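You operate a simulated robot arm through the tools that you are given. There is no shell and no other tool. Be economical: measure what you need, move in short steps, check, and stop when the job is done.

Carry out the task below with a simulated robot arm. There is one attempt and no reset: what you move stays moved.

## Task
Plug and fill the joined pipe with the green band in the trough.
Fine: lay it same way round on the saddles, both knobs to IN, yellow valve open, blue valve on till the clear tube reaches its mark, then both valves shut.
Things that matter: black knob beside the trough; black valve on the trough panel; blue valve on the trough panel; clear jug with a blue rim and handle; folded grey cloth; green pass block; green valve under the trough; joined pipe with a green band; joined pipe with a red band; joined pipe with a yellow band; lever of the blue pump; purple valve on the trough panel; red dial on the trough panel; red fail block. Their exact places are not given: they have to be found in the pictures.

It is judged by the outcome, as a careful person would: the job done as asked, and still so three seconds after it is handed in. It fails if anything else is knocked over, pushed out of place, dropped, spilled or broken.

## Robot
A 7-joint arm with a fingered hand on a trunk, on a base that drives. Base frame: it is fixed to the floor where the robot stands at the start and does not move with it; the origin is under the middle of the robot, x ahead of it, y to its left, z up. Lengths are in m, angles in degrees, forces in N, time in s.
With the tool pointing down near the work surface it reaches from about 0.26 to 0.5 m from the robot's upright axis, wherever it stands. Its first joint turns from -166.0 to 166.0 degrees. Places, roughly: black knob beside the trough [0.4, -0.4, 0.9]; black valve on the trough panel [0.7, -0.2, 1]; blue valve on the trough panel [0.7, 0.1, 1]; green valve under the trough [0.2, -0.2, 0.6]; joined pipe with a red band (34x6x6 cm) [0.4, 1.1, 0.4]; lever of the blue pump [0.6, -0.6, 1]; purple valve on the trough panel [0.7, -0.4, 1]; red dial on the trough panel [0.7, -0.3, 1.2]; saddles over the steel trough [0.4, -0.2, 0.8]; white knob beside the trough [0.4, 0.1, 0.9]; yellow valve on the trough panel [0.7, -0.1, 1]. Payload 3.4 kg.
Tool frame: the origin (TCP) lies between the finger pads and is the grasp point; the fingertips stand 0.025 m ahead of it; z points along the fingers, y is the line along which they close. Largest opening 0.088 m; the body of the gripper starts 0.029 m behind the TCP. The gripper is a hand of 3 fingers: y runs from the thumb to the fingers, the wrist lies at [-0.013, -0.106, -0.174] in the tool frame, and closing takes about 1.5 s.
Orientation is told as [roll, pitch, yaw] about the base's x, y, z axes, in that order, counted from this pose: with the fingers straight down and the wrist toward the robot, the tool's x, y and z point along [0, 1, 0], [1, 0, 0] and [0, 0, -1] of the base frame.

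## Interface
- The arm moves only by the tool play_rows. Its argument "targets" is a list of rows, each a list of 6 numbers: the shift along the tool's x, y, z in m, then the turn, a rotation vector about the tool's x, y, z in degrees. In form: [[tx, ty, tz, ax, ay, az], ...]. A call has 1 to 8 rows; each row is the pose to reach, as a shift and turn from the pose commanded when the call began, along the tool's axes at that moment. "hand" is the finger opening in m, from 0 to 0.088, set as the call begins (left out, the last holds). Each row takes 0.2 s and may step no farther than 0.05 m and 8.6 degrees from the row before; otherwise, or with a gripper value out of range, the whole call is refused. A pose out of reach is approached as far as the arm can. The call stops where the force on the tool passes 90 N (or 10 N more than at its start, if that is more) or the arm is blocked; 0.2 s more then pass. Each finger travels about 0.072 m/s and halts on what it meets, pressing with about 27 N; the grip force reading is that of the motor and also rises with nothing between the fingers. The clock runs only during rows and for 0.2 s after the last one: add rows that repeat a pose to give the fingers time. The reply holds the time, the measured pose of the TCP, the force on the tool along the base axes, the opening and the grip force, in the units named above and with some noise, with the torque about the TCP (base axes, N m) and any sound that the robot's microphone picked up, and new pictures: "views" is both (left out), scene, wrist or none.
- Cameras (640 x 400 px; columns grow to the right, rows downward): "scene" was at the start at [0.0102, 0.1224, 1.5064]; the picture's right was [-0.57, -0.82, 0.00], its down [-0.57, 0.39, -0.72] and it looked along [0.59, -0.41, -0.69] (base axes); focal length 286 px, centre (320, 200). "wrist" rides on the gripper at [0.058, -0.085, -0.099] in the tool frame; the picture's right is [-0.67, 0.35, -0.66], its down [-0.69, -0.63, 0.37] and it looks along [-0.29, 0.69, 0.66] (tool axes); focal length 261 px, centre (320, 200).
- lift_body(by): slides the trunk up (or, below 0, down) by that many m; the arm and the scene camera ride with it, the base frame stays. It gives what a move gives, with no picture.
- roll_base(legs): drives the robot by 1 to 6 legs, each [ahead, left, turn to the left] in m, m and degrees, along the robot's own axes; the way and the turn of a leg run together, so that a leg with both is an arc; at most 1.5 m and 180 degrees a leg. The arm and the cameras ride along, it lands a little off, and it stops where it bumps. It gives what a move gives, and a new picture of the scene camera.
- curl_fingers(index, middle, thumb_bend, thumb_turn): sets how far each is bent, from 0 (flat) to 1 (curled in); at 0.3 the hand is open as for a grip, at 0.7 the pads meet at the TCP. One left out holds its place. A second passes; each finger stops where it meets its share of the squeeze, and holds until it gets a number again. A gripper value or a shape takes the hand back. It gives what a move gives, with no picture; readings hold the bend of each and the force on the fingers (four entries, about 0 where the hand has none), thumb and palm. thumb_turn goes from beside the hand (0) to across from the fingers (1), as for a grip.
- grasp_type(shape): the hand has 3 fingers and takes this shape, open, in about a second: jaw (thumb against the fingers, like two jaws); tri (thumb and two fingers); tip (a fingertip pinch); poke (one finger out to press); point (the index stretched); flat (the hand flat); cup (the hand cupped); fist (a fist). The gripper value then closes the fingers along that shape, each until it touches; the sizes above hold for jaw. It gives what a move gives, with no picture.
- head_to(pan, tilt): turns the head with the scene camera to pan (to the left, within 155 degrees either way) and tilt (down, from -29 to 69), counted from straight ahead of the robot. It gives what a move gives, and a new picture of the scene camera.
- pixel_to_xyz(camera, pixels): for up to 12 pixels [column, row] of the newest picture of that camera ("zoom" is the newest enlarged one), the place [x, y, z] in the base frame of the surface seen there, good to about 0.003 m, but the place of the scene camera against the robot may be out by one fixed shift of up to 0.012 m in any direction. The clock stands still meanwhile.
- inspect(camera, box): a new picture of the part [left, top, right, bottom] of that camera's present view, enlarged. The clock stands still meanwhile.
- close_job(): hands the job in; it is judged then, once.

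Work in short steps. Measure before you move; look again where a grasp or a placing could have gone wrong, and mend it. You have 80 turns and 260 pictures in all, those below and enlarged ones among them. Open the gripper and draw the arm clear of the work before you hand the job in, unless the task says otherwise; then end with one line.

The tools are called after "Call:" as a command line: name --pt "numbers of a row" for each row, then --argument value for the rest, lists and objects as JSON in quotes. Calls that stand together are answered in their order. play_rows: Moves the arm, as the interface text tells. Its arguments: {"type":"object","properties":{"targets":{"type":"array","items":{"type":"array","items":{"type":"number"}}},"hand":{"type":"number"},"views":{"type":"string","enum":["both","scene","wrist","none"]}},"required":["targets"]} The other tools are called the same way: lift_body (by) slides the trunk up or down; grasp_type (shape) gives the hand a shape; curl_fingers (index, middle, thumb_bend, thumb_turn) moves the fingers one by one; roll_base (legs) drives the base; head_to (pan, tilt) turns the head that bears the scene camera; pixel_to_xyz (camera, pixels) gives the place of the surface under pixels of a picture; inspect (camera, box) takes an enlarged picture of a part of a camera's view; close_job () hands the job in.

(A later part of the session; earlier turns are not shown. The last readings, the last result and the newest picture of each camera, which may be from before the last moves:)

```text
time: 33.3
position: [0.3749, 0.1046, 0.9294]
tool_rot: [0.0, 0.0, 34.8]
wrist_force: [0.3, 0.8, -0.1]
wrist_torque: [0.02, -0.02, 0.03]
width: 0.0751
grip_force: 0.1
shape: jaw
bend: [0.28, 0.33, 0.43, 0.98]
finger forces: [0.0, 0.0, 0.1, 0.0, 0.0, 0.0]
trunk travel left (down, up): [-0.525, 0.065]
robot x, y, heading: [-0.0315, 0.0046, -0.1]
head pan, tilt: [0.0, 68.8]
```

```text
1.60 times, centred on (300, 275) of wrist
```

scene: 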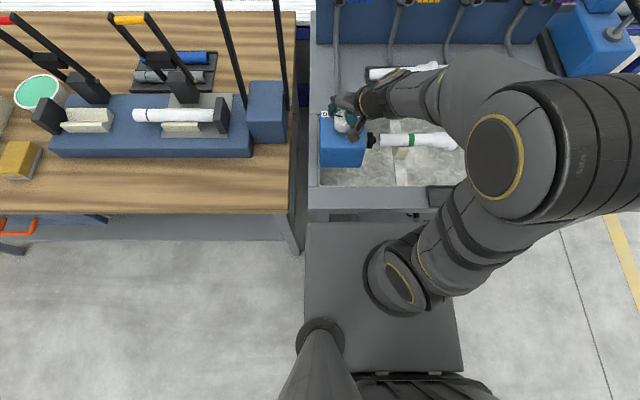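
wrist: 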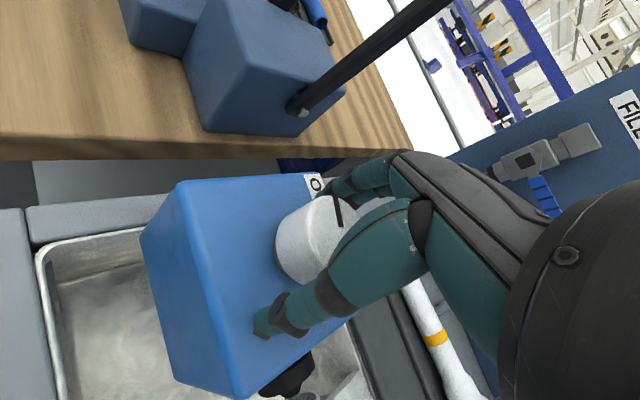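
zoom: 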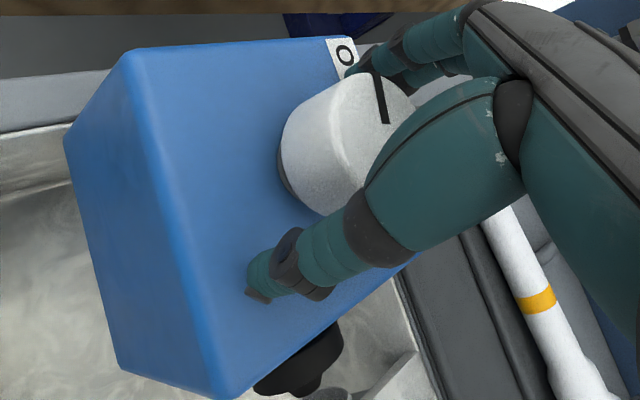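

The knob is centred between thumb and fingers. I close on it, then turn clockwise (tool z +).

Call:
play_rows --pt "0 0 0 0 0 0" --pt "0 0 0 0 0 0" --pt "0 0 0 0 0 0" --pt "0 0 0 0 0 0" --pt "0 0 0 0 0 0" --pt "0 0 0 0 0 0" --hand 0.0 --views "none"

Call:
play_rows --pt "0 0 0 0 0 8.5" --pt "0 0 0 0 0 17" --pt "0 0 0 0 0 25.5" --pt "0 0 0 0 0 34" --pt "0 0 0 0 0 42.5" --pt "0 0 0 0 0 51" --pt "0 0 0 0 0 59.5" --pt "0 0 0 0 0 68" --views "wrist"

Call:
inspect --camera "wrist" --box '[150, 150, 450, 400]'

Call:
inspect --camera "scene" --box '[300, 90, 460, 190]'

```text
time: 34.7
position: [0.3762, 0.1055, 0.9276]
tool_rot: [0.0, 0.1, 34.9]
wrist_force: [-2.8, -1.6, -15.7]
wrist_torque: [-0.09, 0.08, -0.01]
width: 0.0339
grip_force: 27.3
shape: jaw
bend: [0.74, 0.51, 0.72, 1.0]
finger forces: [16.5, 8.6, 0.1, 0.0, 26.9, 0.1]
trunk travel left (down, up): [-0.525, 0.065]
robot x, y, heading: [-0.0272, 0.0005, -0.1]
head pan, tilt: [0.0, 68.8]
```

```text
time: 36.5
position: [0.3742, 0.1039, 0.9296]
tool_rot: [-0.1, 0.1, -33.2]
wrist_force: [-6.1, 4.2, -24.1]
wrist_torque: [0.1, 0.16, 0.05]
width: 0.0322
grip_force: 26.5
shape: jaw
bend: [0.74, 0.52, 0.71, 1.0]
finger forces: [17.7, 9.7, 0.1, 0.1, 30.5, 0.0]
out of reach, approached as far as the arm can: row 3, 4
trunk travel left (down, up): [-0.525, 0.065]
robot x, y, heading: [-0.0308, 0.002, -0.2]
head pan, tilt: [0.0, 68.8]
```

wrist: 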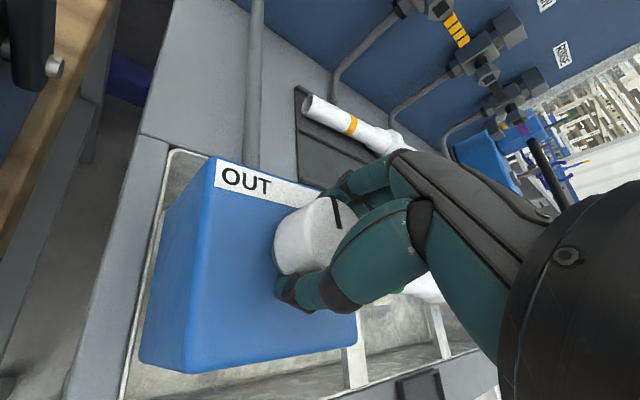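

```text
1.60 times, centred on (300, 275) of wrist
```

zoom: 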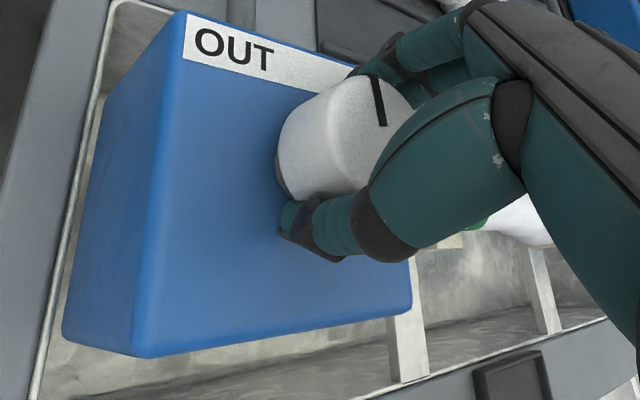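

```text
4.00 times, centred on (380, 140) of scene
```

zoom: 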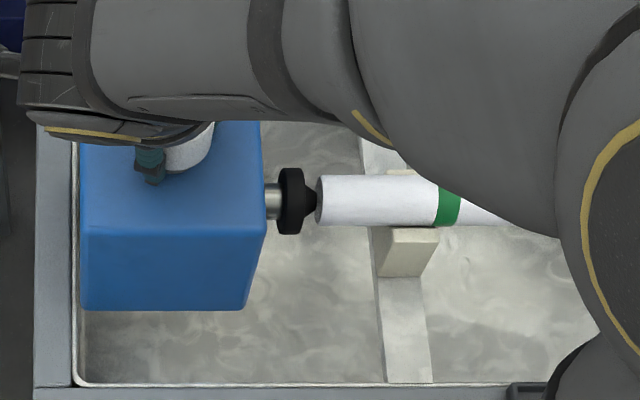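

The knob turns with the hand and the plug advances into the pipe end. I continue turning by another 42°.

Call:
play_rows --pt "0 0 0 0 0 8.4" --pt "0 0 0 0 0 16.8" --pt "0 0 0 0 0 25.2" --pt "0 0 0 0 0 33.6" --pt "0 0 0 0 0 42" --views "wrist"

Call:
inspect --camera "scene" --box '[300, 90, 460, 190]'

```text
time: 37.7
position: [0.376, 0.1037, 0.9294]
tool_rot: [0.0, 0.0, -75.2]
wrist_force: [-6.7, 6.0, -26.0]
wrist_torque: [0.22, 0.05, 0.03]
width: 0.0316
grip_force: 27.0
shape: jaw
bend: [0.74, 0.52, 0.71, 1.0]
finger forces: [16.8, 10.4, 0.0, 0.0, 31.1, 0.0]
trunk travel left (down, up): [-0.525, 0.065]
robot x, y, heading: [-0.0285, 0.0033, -0.3]
head pan, tilt: [0.0, 68.8]
```

wrist: 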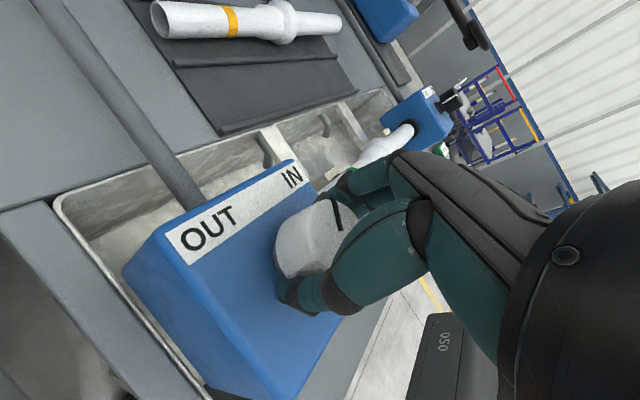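

```text
4.00 times, centred on (380, 140) of scene
```

zoom: 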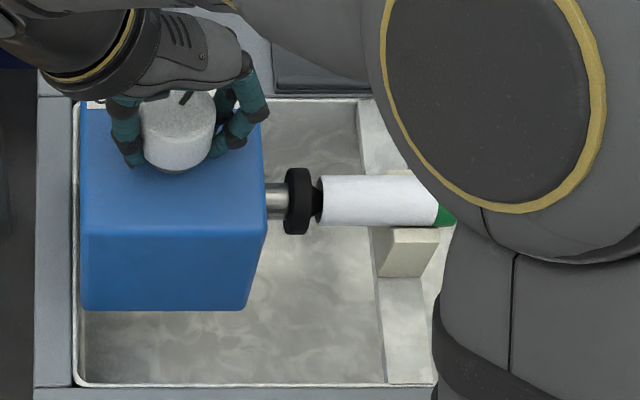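

110° turned, pointer now straight ahead; ~40-45° remain. I open, rise, rotate back and regrip.

Call:
play_rows --pt "0 0 0 0 0 0" --pt "0 0 0 0 0 0" --pt "0 0 0 0 0 0" --pt "0 0 -0.035 0 0 0" --pt "0 0 -0.07 0 0 0" --pt "0 0 -0.07 0 0 -8.5" --pt "0 0 -0.07 0 0 -17" --pt "0 0 -0.07 0 0 -25.5" --hand 0.08 --views "none"

Call:
play_rows --pt "0 0 0 0 0 -8.5" --pt "0 0 0 0 0 -17" --pt "0 0 0 0 0 -25.5" --pt "0 0 0 0 0 -34" --pt "0 0 0 0 0 -42.5" --pt "0 0 0 0 0 -51" --pt "0 0 0 0 0 -59" --pt "0 0 0 0 0 -59" --views "wrist"

Call:
inspect --camera "wrist" --box '[150, 150, 450, 400]'

Call:
inspect --camera "scene" --box '[300, 90, 460, 190]'

```text
time: 39.5
position: [0.3758, 0.1032, 1.0001]
tool_rot: [0.1, 0.0, -49.5]
wrist_force: [-0.4, 0.4, -0.1]
wrist_torque: [0.01, -0.02, -0.01]
width: 0.0801
grip_force: 0.0
shape: jaw
bend: [0.31, 0.32, 0.32, 0.98]
finger forces: [0.0, 0.0, 0.0, 0.0, 0.1, 0.0]
trunk travel left (down, up): [-0.525, 0.065]
robot x, y, heading: [-0.03, 0.0026, -0.2]
head pan, tilt: [0.0, 68.8]
```

```text
time: 41.3
position: [0.3758, 0.1028, 1.0003]
tool_rot: [0.1, 0.1, 9.5]
wrist_force: [-0.1, -0.4, 0.3]
wrist_torque: [0.01, -0.03, -0.01]
width: 0.0799
grip_force: 0.0
shape: jaw
bend: [0.31, 0.32, 0.32, 0.98]
finger forces: [0.0, 0.0, 0.0, 0.0, 0.0, 0.0]
trunk travel left (down, up): [-0.525, 0.065]
robot x, y, heading: [-0.0326, 0.005, -0.4]
head pan, tilt: [0.0, 68.8]
```

wrist: 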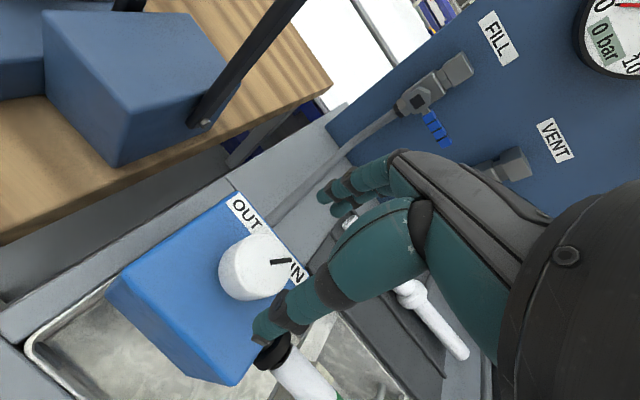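

```text
1.60 times, centred on (300, 275) of wrist
```

zoom: 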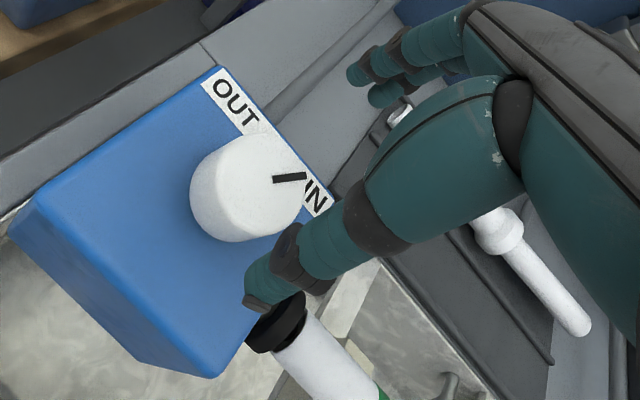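

```text
4.00 times, centred on (380, 140) of scene
```

zoom: 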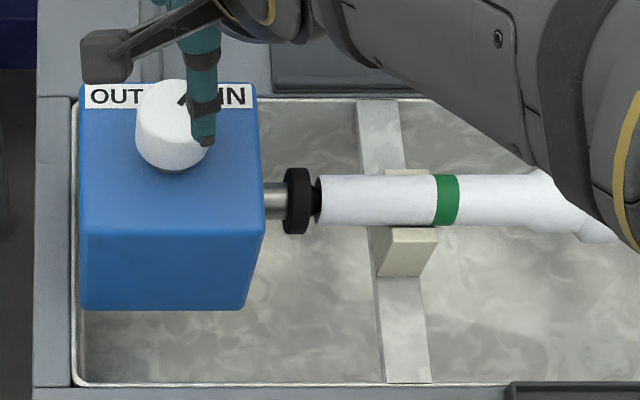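

Pointer is ~32° past straight toward IN. I descend, regrip and turn the rest.

Call:
play_rows --pt "0 0 0.04 0 0 0" --pt "0 0 0.07 0 0 0" --pt "0 0 0.07 0 0 0" --hand 0.075 --views "none"

Call:
play_rows --pt "0 0 0 0 0 0" --pt "0 0 0 0 0 0" --pt "0 0 0 0 0 0" --pt "0 0 0 0 0 0" --pt "0 0 0 0 0 0" --pt "0 0 0 0 0 0" --hand 0.0 --views "none"

Call:
play_rows --pt "0 0 0 0 0 8.5" --pt "0 0 0 0 0 17" --pt "0 0 0 0 0 25.5" --pt "0 0 0 0 0 34" --pt "0 0 0 0 0 42.5" --pt "0 0 0 0 0 48" --views "wrist"

Call:
inspect --camera "wrist" --box '[150, 150, 450, 400]'

Call:
inspect --camera "scene" --box '[300, 90, 460, 190]'

```text
time: 42.1
position: [0.3756, 0.1037, 0.9307]
tool_rot: [-0.1, 0.0, 9.3]
wrist_force: [1.0, 0.7, 0.2]
wrist_torque: [-0.01, 0.0, 0.0]
width: 0.075
grip_force: 0.0
shape: jaw
bend: [0.28, 0.33, 0.43, 0.98]
finger forces: [0.0, 0.0, 0.0, 0.1, 0.0, 0.0]
trunk travel left (down, up): [-0.525, 0.065]
robot x, y, heading: [-0.0297, -0.0019, -0.1]
head pan, tilt: [0.0, 68.8]
```

```text
time: 43.5
position: [0.3767, 0.1025, 0.9292]
tool_rot: [0.0, 0.1, 9.3]
wrist_force: [-2.9, -1.1, -15.0]
wrist_torque: [-0.07, 0.1, -0.02]
width: 0.0336
grip_force: 26.9
shape: jaw
bend: [0.74, 0.53, 0.72, 1.0]
finger forces: [16.5, 8.5, 0.0, 0.0, 26.8, 0.0]
trunk travel left (down, up): [-0.525, 0.065]
robot x, y, heading: [-0.028, 0.004, -0.2]
head pan, tilt: [0.0, 68.8]
```

```text
time: 44.9
position: [0.3757, 0.1025, 0.9287]
tool_rot: [0.0, -0.1, -38.7]
wrist_force: [-3.8, 0.6, -17.4]
wrist_torque: [0.14, 0.19, 0.12]
width: 0.032
grip_force: 26.8
shape: jaw
bend: [0.74, 0.53, 0.71, 1.0]
finger forces: [18.3, 9.2, 0.0, 0.1, 28.5, 0.0]
trunk travel left (down, up): [-0.525, 0.065]
robot x, y, heading: [-0.0327, 0.0042, -0.1]
head pan, tilt: [0.0, 68.8]
```

wrist: 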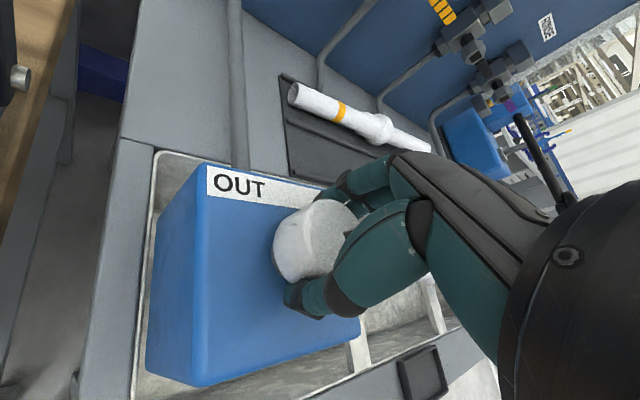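

```text
1.60 times, centred on (300, 275) of wrist
```

zoom: 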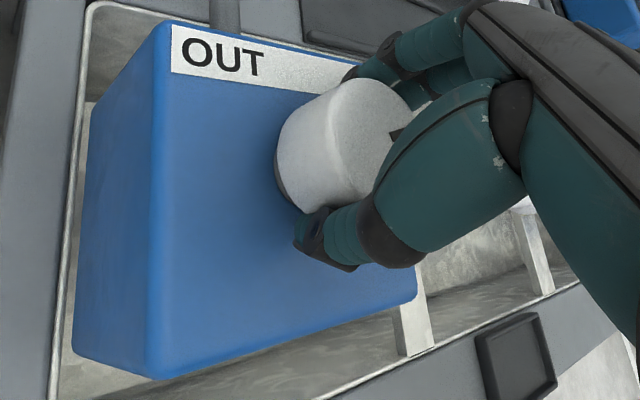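

```text
4.00 times, centred on (380, 140) of scene
```

zoom: 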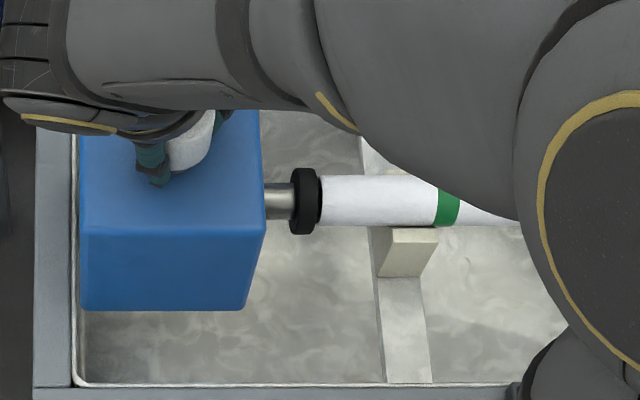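

The plug disc has met the pipe end. I open, rise and look at the pointer.

Call:
play_rows --pt "0 0 0 0 0 0" --pt "0 0 0 0 0 0" --pt "0 0 0 0 0 0" --pt "0 0 -0.035 0 0 0" --pt "0 0 -0.075 0 0 0" --pt "0 0 -0.11 0 0 -8.5" --pt "0 0 -0.14 0 0 -17" --pt "0 0 -0.15 0 0 -25.5" --hand 0.08 --views "wrist"

Call:
inspect --camera "wrist" --box '[150, 150, 450, 400]'

Call:
inspect --camera "scene" --box '[300, 90, 460, 190]'

```text
time: 46.7
position: [0.3739, 0.1025, 1.0804]
tool_rot: [-0.1, 0.0, -12.9]
wrist_force: [-0.2, -0.1, 0.1]
wrist_torque: [0.03, 0.0, 0.01]
width: 0.08
grip_force: 0.1
shape: jaw
bend: [0.31, 0.32, 0.32, 0.98]
finger forces: [0.1, 0.0, 0.0, 0.1, 0.0, 0.0]
trunk travel left (down, up): [-0.525, 0.065]
robot x, y, heading: [-0.0286, 0.0054, -0.2]
head pan, tilt: [0.0, 68.8]
```

wrist: 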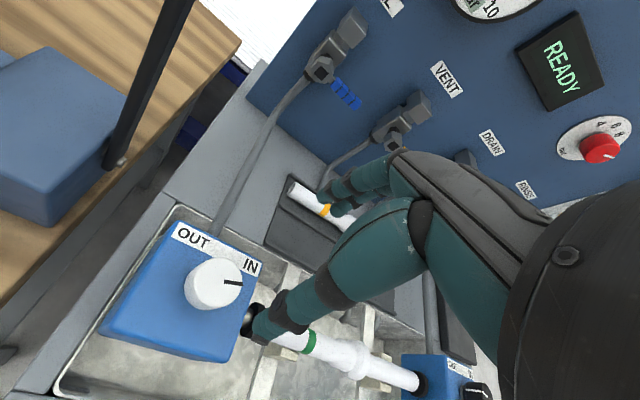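

```text
1.60 times, centred on (300, 275) of wrist
```

zoom: 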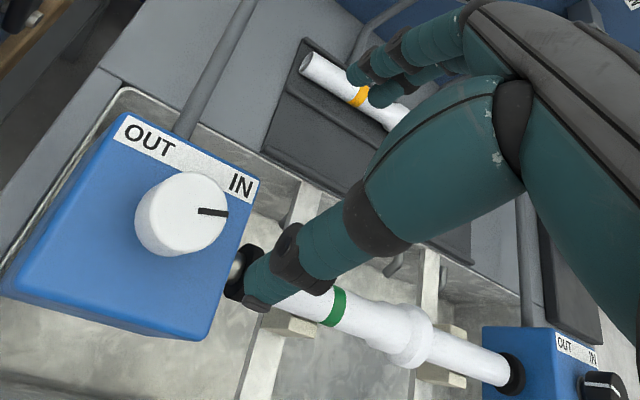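

```text
4.00 times, centred on (380, 140) of scene
```

zoom: 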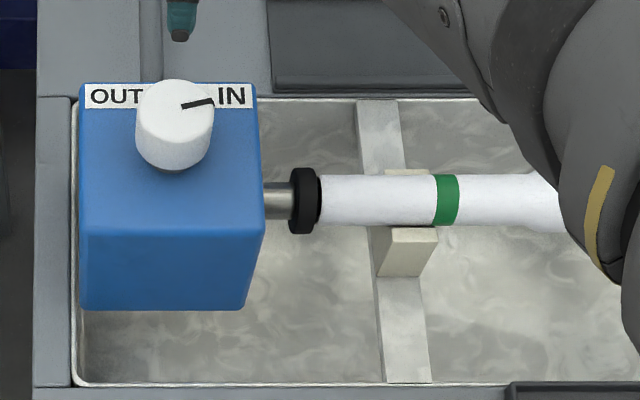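

The pointer now points at IN. Next the black knob: I drive right to y≈-0.32 and look right for the pump lever.

Call:
roll_base --legs '[[0, -0.3, 0]]'

Call:
head_to --pan -45 --tilt 50

```text
time: 48.8
position: [0.3732, -0.1973, 1.0801]
tool_rot: [0.0, -0.1, -13.1]
wrist_force: [0.6, -0.2, 1.0]
wrist_torque: [0.0, -0.05, 0.02]
width: 0.0799
grip_force: 0.1
shape: jaw
bend: [0.31, 0.32, 0.32, 0.98]
finger forces: [0.1, 0.0, 0.0, 0.0, 0.1, 0.0]
trunk travel left (down, up): [-0.525, 0.065]
robot x, y, heading: [-0.0334, -0.2966, 0.2]
head pan, tilt: [0.0, 68.8]
```

scene: 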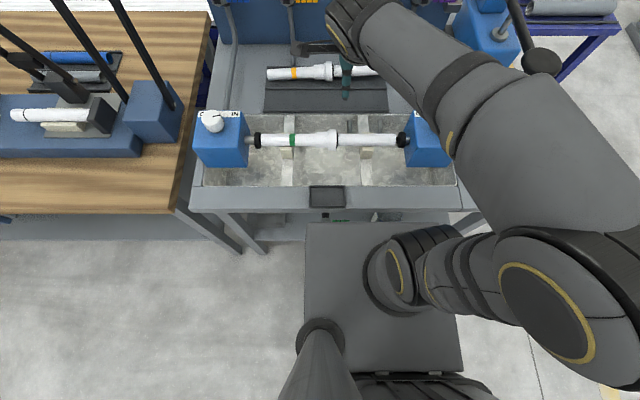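

```text
time: 49.9
position: [0.3743, -0.1969, 1.0793]
tool_rot: [0.0, 0.0, -13.1]
wrist_force: [0.3, 0.0, -0.1]
wrist_torque: [0.01, -0.03, -0.01]
width: 0.0798
grip_force: 0.1
shape: jaw
bend: [0.31, 0.32, 0.32, 0.98]
finger forces: [0.0, 0.1, 0.0, 0.0, 0.0, 0.0]
trunk travel left (down, up): [-0.525, 0.065]
robot x, y, heading: [-0.0295, -0.2998, 0.0]
head pan, tilt: [-45.0, 50.0]
```

scene: 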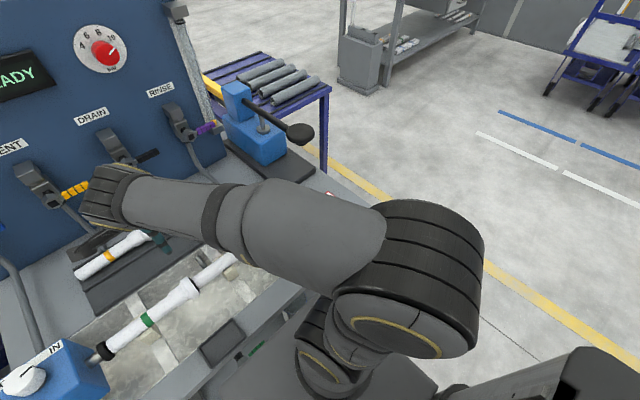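

I measure the lever ball, lever root, and my elbow.

Call:
pixel_to_xyz --camera "scene" --pixels '[[300, 132], [270, 118], [235, 92], [260, 145], [430, 230], [350, 215], [230, 205], [250, 260], [440, 320], [330, 195]]'

```text
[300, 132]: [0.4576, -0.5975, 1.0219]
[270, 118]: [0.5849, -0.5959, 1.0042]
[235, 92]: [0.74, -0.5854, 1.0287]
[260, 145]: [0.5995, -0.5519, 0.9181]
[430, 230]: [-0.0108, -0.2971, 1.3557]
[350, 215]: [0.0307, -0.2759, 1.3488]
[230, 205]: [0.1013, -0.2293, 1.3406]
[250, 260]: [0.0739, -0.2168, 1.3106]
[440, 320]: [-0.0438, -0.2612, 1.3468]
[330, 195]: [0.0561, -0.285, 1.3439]
```

The lever ball is at ≈(0.458,-0.61,1.02), clear of the black knob's workspace. I move above the black knob with yaw +35.

Call:
play_rows --pt "-0.036 0.0084 0 0 0 -8" --pt "-0.072 0.0168 0 0 0 -16" --pt "-0.108 0.0251 0 0 0 -24" --pt "-0.144 0.0335 0 0 0 -32" --pt "-0.18 0.0419 0 0 0 -40" --pt "-0.2162 0.0503 0 0 0 -48" --pt "-0.2162 0.0503 0 0 0 -48" --hand 0.08

Call:
inspect --camera "wrist" --box '[100, 180, 340, 330]'

```text
time: 51.5
position: [0.3745, -0.4209, 1.0809]
tool_rot: [-0.1, 0.0, 35.0]
wrist_force: [-0.9, 0.0, -0.9]
wrist_torque: [0.04, 0.01, -0.02]
width: 0.0801
grip_force: 0.1
shape: jaw
bend: [0.31, 0.32, 0.32, 0.98]
finger forces: [0.1, 0.0, 0.1, 0.1, 0.0, 0.1]
trunk travel left (down, up): [-0.525, 0.065]
robot x, y, heading: [-0.0321, -0.303, -0.2]
head pan, tilt: [-45.0, 50.0]
```

scene: 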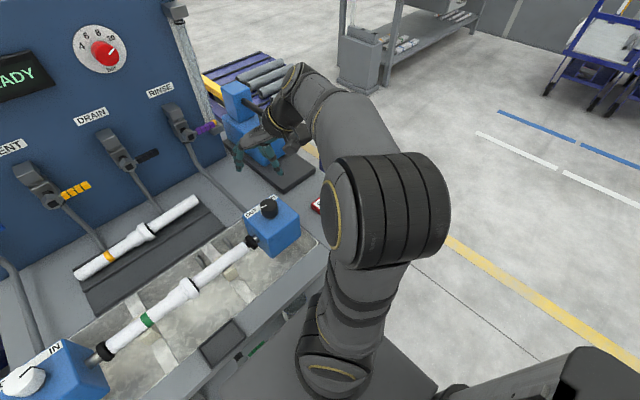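
wrist: 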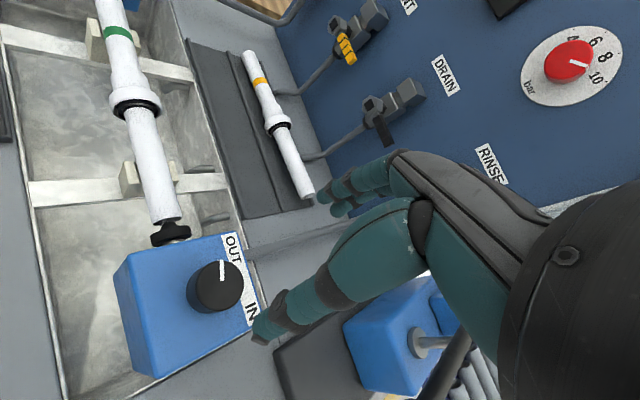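

```text
2.67 times, centred on (220, 255) of wrist
```

zoom: 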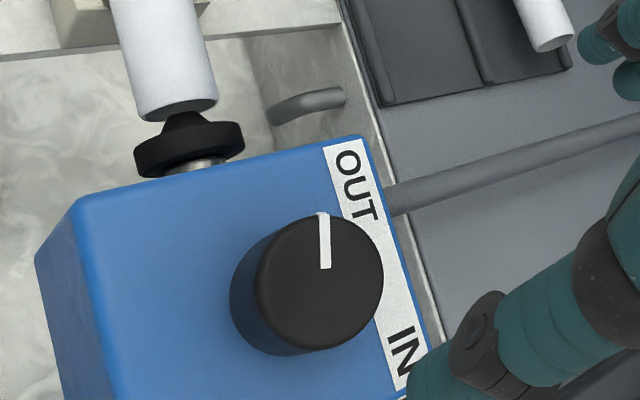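

I measure the black knob's top.

Call:
pixel_to_xyz --camera "zoom" --pixels '[[322, 280], [265, 285], [376, 275], [330, 222], [315, 338], [300, 260], [345, 300], [200, 250]]'

```text
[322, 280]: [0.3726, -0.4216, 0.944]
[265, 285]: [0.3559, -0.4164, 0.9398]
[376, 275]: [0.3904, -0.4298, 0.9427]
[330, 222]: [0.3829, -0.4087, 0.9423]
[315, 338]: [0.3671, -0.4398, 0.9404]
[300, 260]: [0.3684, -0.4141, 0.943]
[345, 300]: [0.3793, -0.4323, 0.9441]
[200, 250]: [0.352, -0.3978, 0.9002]
```

Centre ≈(0.374,-0.4235). I descend around it and close.

Call:
play_rows --pt "-0.0017 -0.0021 0.03 0 0 0" --pt "-0.0017 -0.0021 0.07 0 0 0" --pt "-0.0017 -0.0021 0.11 0 0 0" --pt "-0.0017 -0.0021 0.138 0 0 0" --pt "-0.0017 -0.0021 0.15 0 0 0" --pt "-0.0017 -0.0021 0.15 0 0 0" --hand 0.075 --views "wrist"

Call:
play_rows --pt "0 0 0 0 0 0" --pt "0 0 0 0 0 0" --pt "0 0 0 0 0 0" --pt "0 0 0 0 0 0" --pt "0 0 0 0 0 0" --pt "0 0 0 0 0 0" --hand 0.0 --views "wrist"

```text
time: 52.9
position: [0.3717, -0.423, 0.9298]
tool_rot: [-0.1, -0.1, 34.9]
wrist_force: [0.9, -0.3, 0.0]
wrist_torque: [0.01, 0.01, 0.02]
width: 0.075
grip_force: 0.0
shape: jaw
bend: [0.28, 0.33, 0.43, 0.98]
finger forces: [0.0, 0.0, 0.0, 0.0, 0.1, 0.1]
trunk travel left (down, up): [-0.525, 0.065]
robot x, y, heading: [-0.0316, -0.2983, -0.2]
head pan, tilt: [-45.0, 50.0]
```

wrist: 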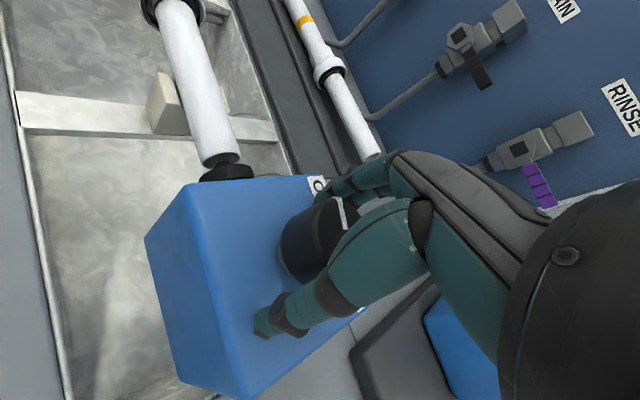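

```text
time: 54.3
position: [0.3719, -0.4228, 0.9279]
tool_rot: [0.0, 0.1, 35.1]
wrist_force: [-3.0, 0.8, -16.8]
wrist_torque: [0.0, 0.16, -0.02]
width: 0.0344
grip_force: 26.9
shape: jaw
bend: [0.74, 0.49, 0.73, 1.0]
finger forces: [17.1, 8.8, 0.0, 0.1, 25.5, 0.1]
trunk travel left (down, up): [-0.525, 0.065]
robot x, y, heading: [-0.028, -0.297, -0.3]
head pan, tilt: [-45.0, 50.0]
```

wrist: 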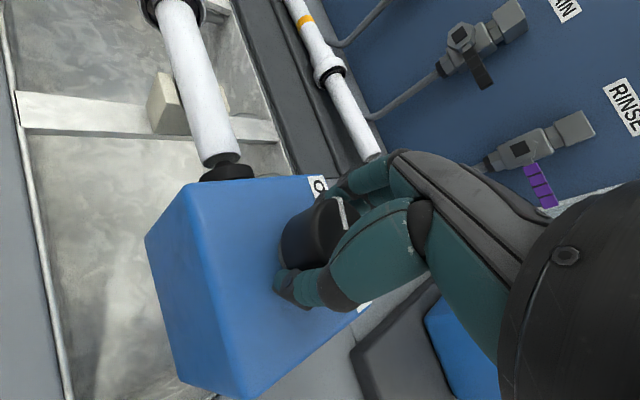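

Gripped. I turn 68° + 42° clockwise, watching force.

Call:
play_rows --pt "0 0 0 0 0 8.5" --pt "0 0 0 0 0 17" --pt "0 0 0 0 0 25.5" --pt "0 0 0 0 0 34" --pt "0 0 0 0 0 42.5" --pt "0 0 0 0 0 51" --pt "0 0 0 0 0 59.5" --pt "0 0 0 0 0 68" --views "wrist"

Call:
play_rows --pt "0 0 0 0 0 8.4" --pt "0 0 0 0 0 16.8" --pt "0 0 0 0 0 25.2" --pt "0 0 0 0 0 33.6" --pt "0 0 0 0 0 42"

```text
time: 56.1
position: [0.3717, -0.42, 0.9275]
tool_rot: [0.2, 1.3, -27.9]
wrist_force: [9.1, -2.8, -10.4]
wrist_torque: [-0.01, -0.19, 0.02]
width: 0.0328
grip_force: 27.0
shape: jaw
bend: [0.74, 0.49, 0.74, 1.0]
finger forces: [19.0, 9.0, 0.0, 0.1, 21.6, 0.0]
out of reach, approached as far as the arm can: row 8
trunk travel left (down, up): [-0.525, 0.065]
robot x, y, heading: [-0.0319, -0.2961, -0.3]
head pan, tilt: [-45.0, 50.0]
```

wrist: 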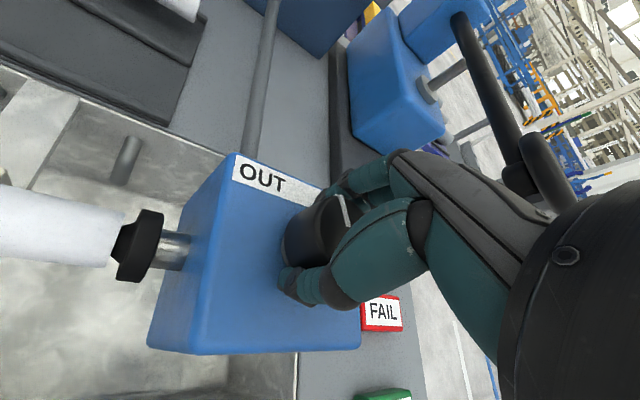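

```text
time: 57.3
position: [0.3734, -0.4193, 0.9273]
tool_rot: [-0.7, 1.1, -70.1]
wrist_force: [14.4, -1.4, -3.6]
wrist_torque: [0.04, -0.23, 0.06]
width: 0.0334
grip_force: 27.1
shape: jaw
bend: [0.74, 0.49, 0.75, 0.98]
finger forces: [18.7, 7.6, 0.0, 0.0, 21.9, 0.0]
trunk travel left (down, up): [-0.525, 0.065]
robot x, y, heading: [-0.0261, -0.2975, 0.1]
head pan, tilt: [-45.0, 50.0]
```

scene: 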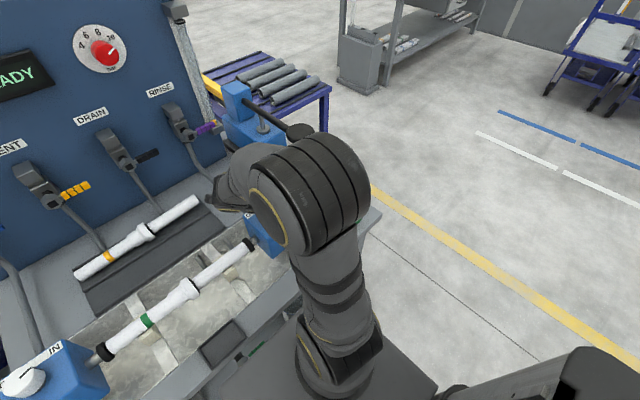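
wrist: 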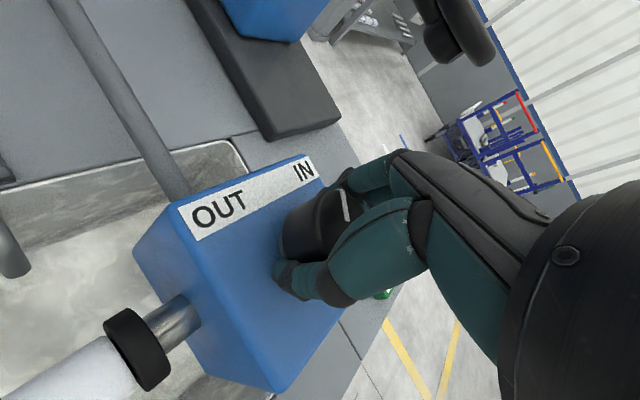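

Good progress (~106°). Open, rise, rotate back, as before.

Call:
play_rows --pt "0 0 0 0 0 0" --pt "0 0 0 0 0 0" --pt "0 0 0 0 0 0" --pt "0 0 -0.035 0 0 0" --pt "0 0 -0.07 0 0 0" --pt "0 0 -0.07 0 0 -8.5" --pt "0 0 -0.07 0 0 -17" --pt "0 0 -0.07 0 0 -25.5" --hand 0.08 --views "none"

Call:
play_rows --pt "0 0 0 0 0 -8.5" --pt "0 0 0 0 0 -17" --pt "0 0 0 0 0 -25.5" --pt "0 0 0 0 0 -34" --pt "0 0 0 0 0 -42.5" --pt "0 0 0 0 0 -51" --pt "0 0 0 0 0 -59" --pt "0 0 0 0 0 -59" --views "wrist"

Call:
inspect --camera "wrist" --box '[150, 180, 390, 330]'

Call:
inspect --camera "scene" --box '[80, 180, 320, 370]'

```text
time: 59.1
position: [0.372, -0.4213, 0.9988]
tool_rot: [-0.2, 1.4, -44.5]
wrist_force: [-0.1, -0.2, 0.3]
wrist_torque: [0.0, 0.02, 0.0]
width: 0.08
grip_force: 0.1
shape: jaw
bend: [0.31, 0.32, 0.32, 0.98]
finger forces: [0.0, 0.1, 0.1, 0.0, 0.0, 0.1]
trunk travel left (down, up): [-0.525, 0.065]
robot x, y, heading: [-0.0316, -0.3045, -0.2]
head pan, tilt: [-45.0, 50.0]
```

```text
time: 60.9
position: [0.3712, -0.4208, 0.998]
tool_rot: [1.1, 1.0, 14.5]
wrist_force: [-0.1, 0.4, -0.3]
wrist_torque: [0.02, 0.01, 0.03]
width: 0.08
grip_force: 0.0
shape: jaw
bend: [0.31, 0.32, 0.32, 0.98]
finger forces: [0.0, 0.0, 0.0, 0.0, 0.0, 0.1]
trunk travel left (down, up): [-0.525, 0.065]
robot x, y, heading: [-0.0304, -0.2991, -0.0]
head pan, tilt: [-45.0, 50.0]
```

wrist: 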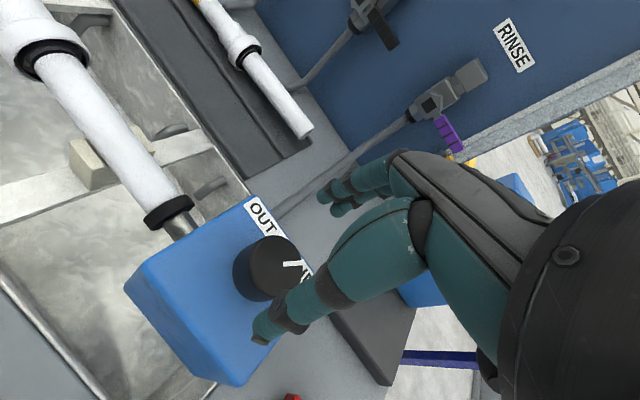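

```text
2.67 times, centred on (270, 255) of wrist
```

zoom: 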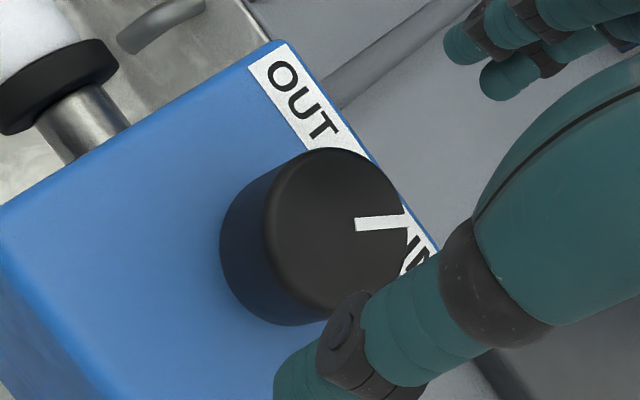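

```text
2.11 times, centred on (200, 275) of scene
```

zoom: 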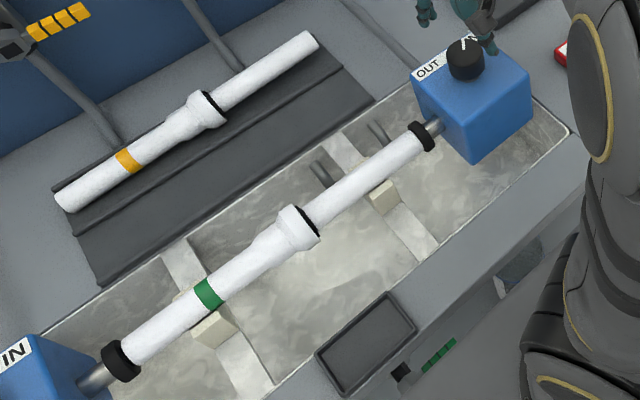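

Pointer needs ~52° more. I descend, regrip and turn.

Call:
play_rows --pt "-0.0033 0.002 0.04 0 0 0" --pt "-0.0033 0.002 0.068 0 0 0" --pt "-0.0033 0.002 0.068 0 0 0" --hand 0.075 --views "none"

Call:
play_rows --pt "0 0 0 0 0 0" --pt "0 0 0 0 0 0" --pt "0 0 0 0 0 0" --pt "0 0 0 0 0 0" --pt "0 0 0 0 0 0" --pt "0 0 0 0 0 0" --hand 0.0 --views "none"

Call:
play_rows --pt "0 0 0 0 0 8.5" --pt "0 0 0 0 0 17" --pt "0 0 0 0 0 25.5" --pt "0 0 0 0 0 34" --pt "0 0 0 0 0 42.5" --pt "0 0 0 0 0 51" --pt "0 0 0 0 0 53" --views "none"

Call:
play_rows --pt "0 0 0 0 0 0" --pt "0 0 0 0 0 0" --pt "0 0 0 0 0 0" --pt "0 0 -0.035 0 0 0" --pt "0 0 -0.075 0 0 0" --pt "0 0 -0.11 0 0 -8.5" --pt "0 0 -0.14 0 0 -17" --pt "0 0 -0.15 0 0 -25.5" --hand 0.08 --views "both"

Call:
inspect --camera "wrist" --box '[100, 180, 340, 330]'

Call:
inspect --camera "scene" --box '[80, 180, 320, 370]'

```text
time: 61.7
position: [0.3717, -0.4211, 0.9303]
tool_rot: [1.1, 0.8, 14.4]
wrist_force: [-0.2, 0.3, 0.3]
wrist_torque: [-0.03, 0.01, 0.02]
width: 0.075
grip_force: 0.1
shape: jaw
bend: [0.28, 0.33, 0.43, 0.98]
finger forces: [0.0, 0.0, 0.1, 0.0, 0.0, 0.0]
trunk travel left (down, up): [-0.525, 0.065]
robot x, y, heading: [-0.03, -0.2975, -0.1]
head pan, tilt: [-45.0, 50.0]
```

```text
time: 63.1
position: [0.3727, -0.4207, 0.9297]
tool_rot: [1.0, 1.0, 14.5]
wrist_force: [-2.7, 1.4, -13.3]
wrist_torque: [-0.04, 0.25, -0.01]
width: 0.0344
grip_force: 27.2
shape: jaw
bend: [0.74, 0.48, 0.73, 1.0]
finger forces: [17.3, 9.0, 0.1, 0.0, 25.6, 0.0]
trunk travel left (down, up): [-0.525, 0.065]
robot x, y, heading: [-0.0335, -0.299, 0.2]
head pan, tilt: [-45.0, 50.0]
```

```text
time: 64.7
position: [0.3754, -0.4195, 0.9296]
tool_rot: [-0.2, 1.4, -38.4]
wrist_force: [3.7, 14.7, -10.9]
wrist_torque: [0.38, 0.06, 0.36]
width: 0.0329
grip_force: 26.3
shape: jaw
bend: [0.74, 0.48, 0.73, 1.0]
finger forces: [17.5, 9.6, 0.0, 0.0, 27.1, 0.0]
trunk travel left (down, up): [-0.525, 0.065]
robot x, y, heading: [-0.0303, -0.2998, -0.0]
head pan, tilt: [-45.0, 50.0]
```

```text
time: 66.5
position: [0.3766, -0.4258, 1.0805]
tool_rot: [0.6, 1.3, -13.0]
wrist_force: [-0.3, -0.5, 0.1]
wrist_torque: [-0.03, 0.0, -0.01]
width: 0.08
grip_force: 0.1
shape: jaw
bend: [0.31, 0.32, 0.32, 0.98]
finger forces: [0.0, 0.0, 0.0, 0.0, 0.0, 0.0]
trunk travel left (down, up): [-0.525, 0.065]
robot x, y, heading: [-0.0317, -0.2993, 0.1]
head pan, tilt: [-45.0, 50.0]
```

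scene: 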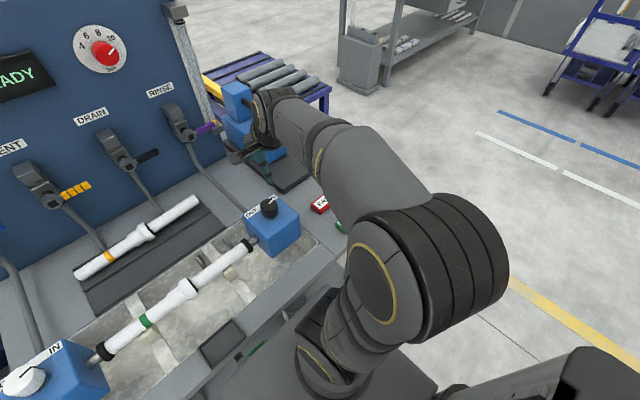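
wrist: 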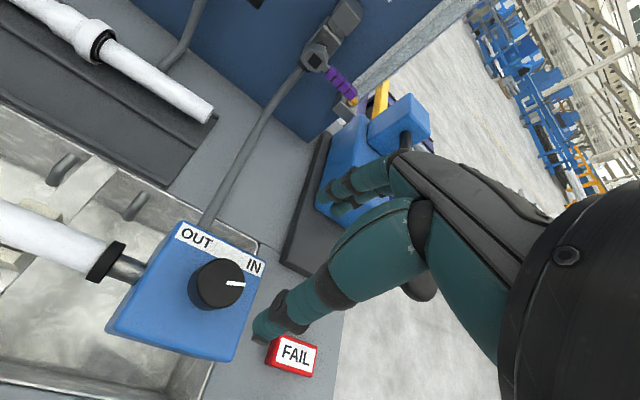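

```text
2.67 times, centred on (220, 255) of wrist
```

zoom: 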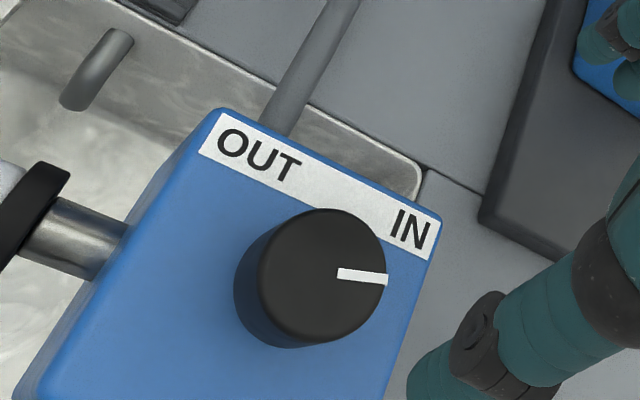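

```text
2.11 times, centred on (200, 275) of scene
```

zoom: 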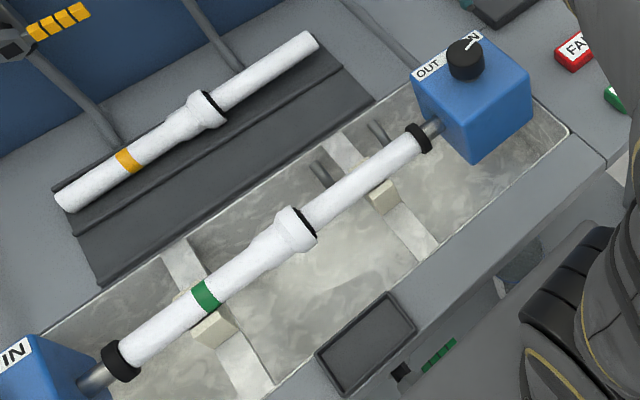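

Both knobs are at IN and the pipe is plugged at both ends. Now the valves: I look at the panel with the head turned.

Call:
head_to --pan 0 --tilt 30

Call:
inspect --camera "scene" --box '[100, 60, 420, 260]'

Call:
inspect --camera "scene" --box '[400, 0, 640, 150]'

```text
time: 67.6
position: [0.376, -0.424, 1.0808]
tool_rot: [0.4, 1.3, -13.1]
wrist_force: [-0.1, 0.0, 1.0]
wrist_torque: [-0.01, 0.02, -0.03]
width: 0.08
grip_force: 0.0
shape: jaw
bend: [0.31, 0.32, 0.32, 0.98]
finger forces: [0.0, 0.0, 0.0, 0.1, 0.0, 0.0]
trunk travel left (down, up): [-0.525, 0.065]
robot x, y, heading: [-0.033, -0.3006, -0.2]
head pan, tilt: [0.0, 30.0]
```

scene: 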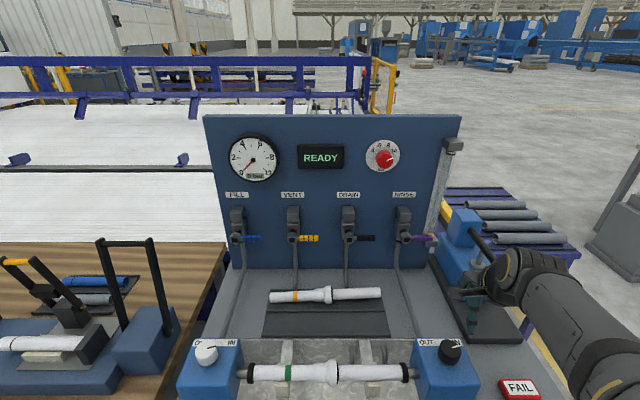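

```text
2.00 times, centred on (260, 160) of scene
```

zoom: 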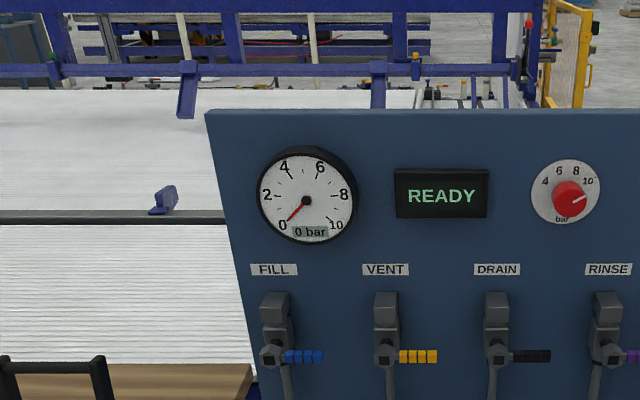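

```text
2.67 times, centred on (520, 75) of scene
```

zoom: 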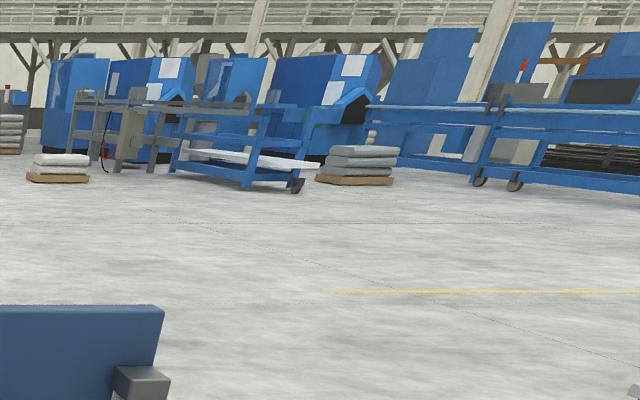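

The clear tube is at the panel's right edge (~(438,190)). I enlarge it and the valves, and measure the levers.

Call:
inspect --camera "scene" --box '[400, 125, 480, 265]'

Call:
inspect --camera "scene" --box '[220, 180, 340, 260]'

Call:
pixel_to_xyz --camera "zoom" --pixels '[[90, 310], [150, 310], [205, 308], [130, 310], [85, 200], [390, 310], [430, 310], [460, 310], [510, 310], [385, 200], [480, 200], [85, 240]]'

```text
2.86 times, centred on (440, 195) of scene
```

zoom: 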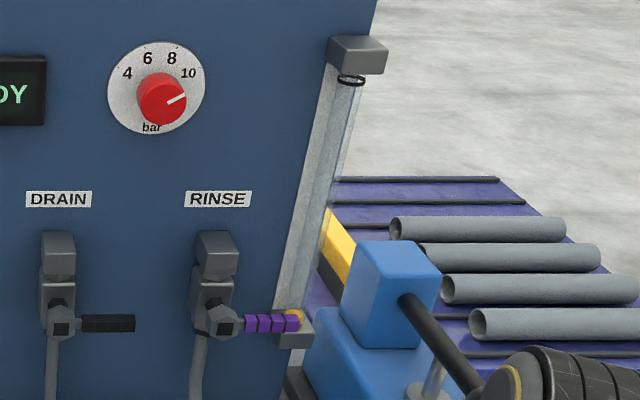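

```text
5.00 times, centred on (280, 220) of scene
```

zoom: 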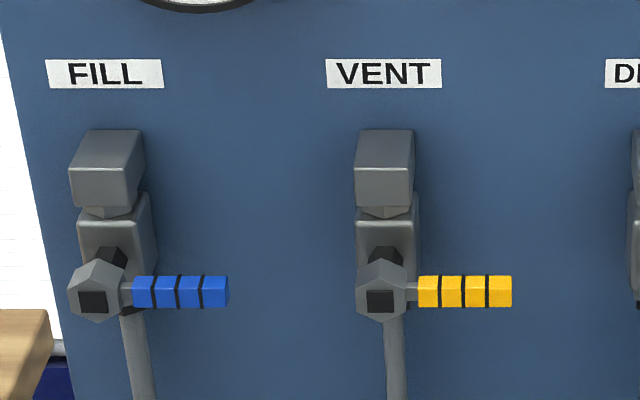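

```text
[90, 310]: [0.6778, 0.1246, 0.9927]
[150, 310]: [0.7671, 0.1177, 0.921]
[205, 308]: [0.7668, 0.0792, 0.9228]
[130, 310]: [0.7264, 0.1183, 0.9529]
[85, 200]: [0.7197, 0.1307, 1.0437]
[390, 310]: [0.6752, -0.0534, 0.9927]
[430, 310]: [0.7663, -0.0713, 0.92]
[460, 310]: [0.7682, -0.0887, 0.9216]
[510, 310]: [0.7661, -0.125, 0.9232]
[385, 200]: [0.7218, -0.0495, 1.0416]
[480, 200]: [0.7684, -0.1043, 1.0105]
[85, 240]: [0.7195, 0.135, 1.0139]
```

Levers stick right at (180,291) and (465,291) of the enlargement; the clear tube has a black ring mark near its top. I measure the lever handles, then drive in front of the valves.

Call:
pixel_to_xyz --camera "scene" --pixels '[[236, 238], [248, 238], [255, 238], [261, 238], [293, 238], [304, 238], [311, 238], [317, 238], [239, 208], [295, 208], [311, 235], [311, 241]]'

Call:
roll_base --legs '[[0, 0.2, 0], [0.03, 0, 0]]'

Call:
grasp_type --shape "poke"

```text
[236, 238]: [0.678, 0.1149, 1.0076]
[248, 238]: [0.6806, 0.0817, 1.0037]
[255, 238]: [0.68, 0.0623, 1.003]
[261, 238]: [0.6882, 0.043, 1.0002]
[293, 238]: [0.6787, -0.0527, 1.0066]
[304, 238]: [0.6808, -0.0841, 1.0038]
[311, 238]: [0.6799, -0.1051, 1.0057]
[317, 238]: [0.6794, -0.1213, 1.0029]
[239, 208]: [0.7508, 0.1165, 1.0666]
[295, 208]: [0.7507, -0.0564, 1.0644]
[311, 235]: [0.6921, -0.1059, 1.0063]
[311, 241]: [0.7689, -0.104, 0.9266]
```

```text
time: 69.7
position: [0.4084, -0.2236, 1.0781]
tool_rot: [0.5, 1.3, -12.9]
wrist_force: [0.0, 0.4, 0.1]
wrist_torque: [-0.01, 0.0, 0.01]
width: 0.0797
grip_force: 0.0
shape: jaw
bend: [0.31, 0.32, 0.32, 0.98]
finger forces: [0.0, 0.0, 0.0, 0.0, 0.1, 0.1]
trunk travel left (down, up): [-0.525, 0.065]
robot x, y, heading: [-0.0018, -0.097, 0.1]
head pan, tilt: [0.0, 30.0]
```

scene: 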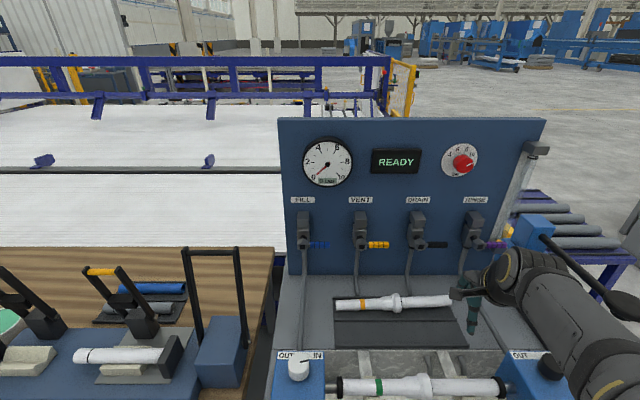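

```text
time: 70.5
position: [0.4074, -0.2227, 1.0807]
tool_rot: [0.5, 1.3, -13.0]
wrist_force: [0.7, -0.2, 0.5]
wrist_torque: [0.01, -0.02, 0.0]
width: 0.0
grip_force: 0.1
shape: poke
bend: [0.7, 0.7, 1.0, 1.0]
finger forces: [0.0, 0.1, 0.0, 0.0, 0.1, 0.0]
trunk travel left (down, up): [-0.525, 0.065]
robot x, y, heading: [0.0014, -0.098, 0.3]
head pan, tilt: [0.0, 30.0]
```

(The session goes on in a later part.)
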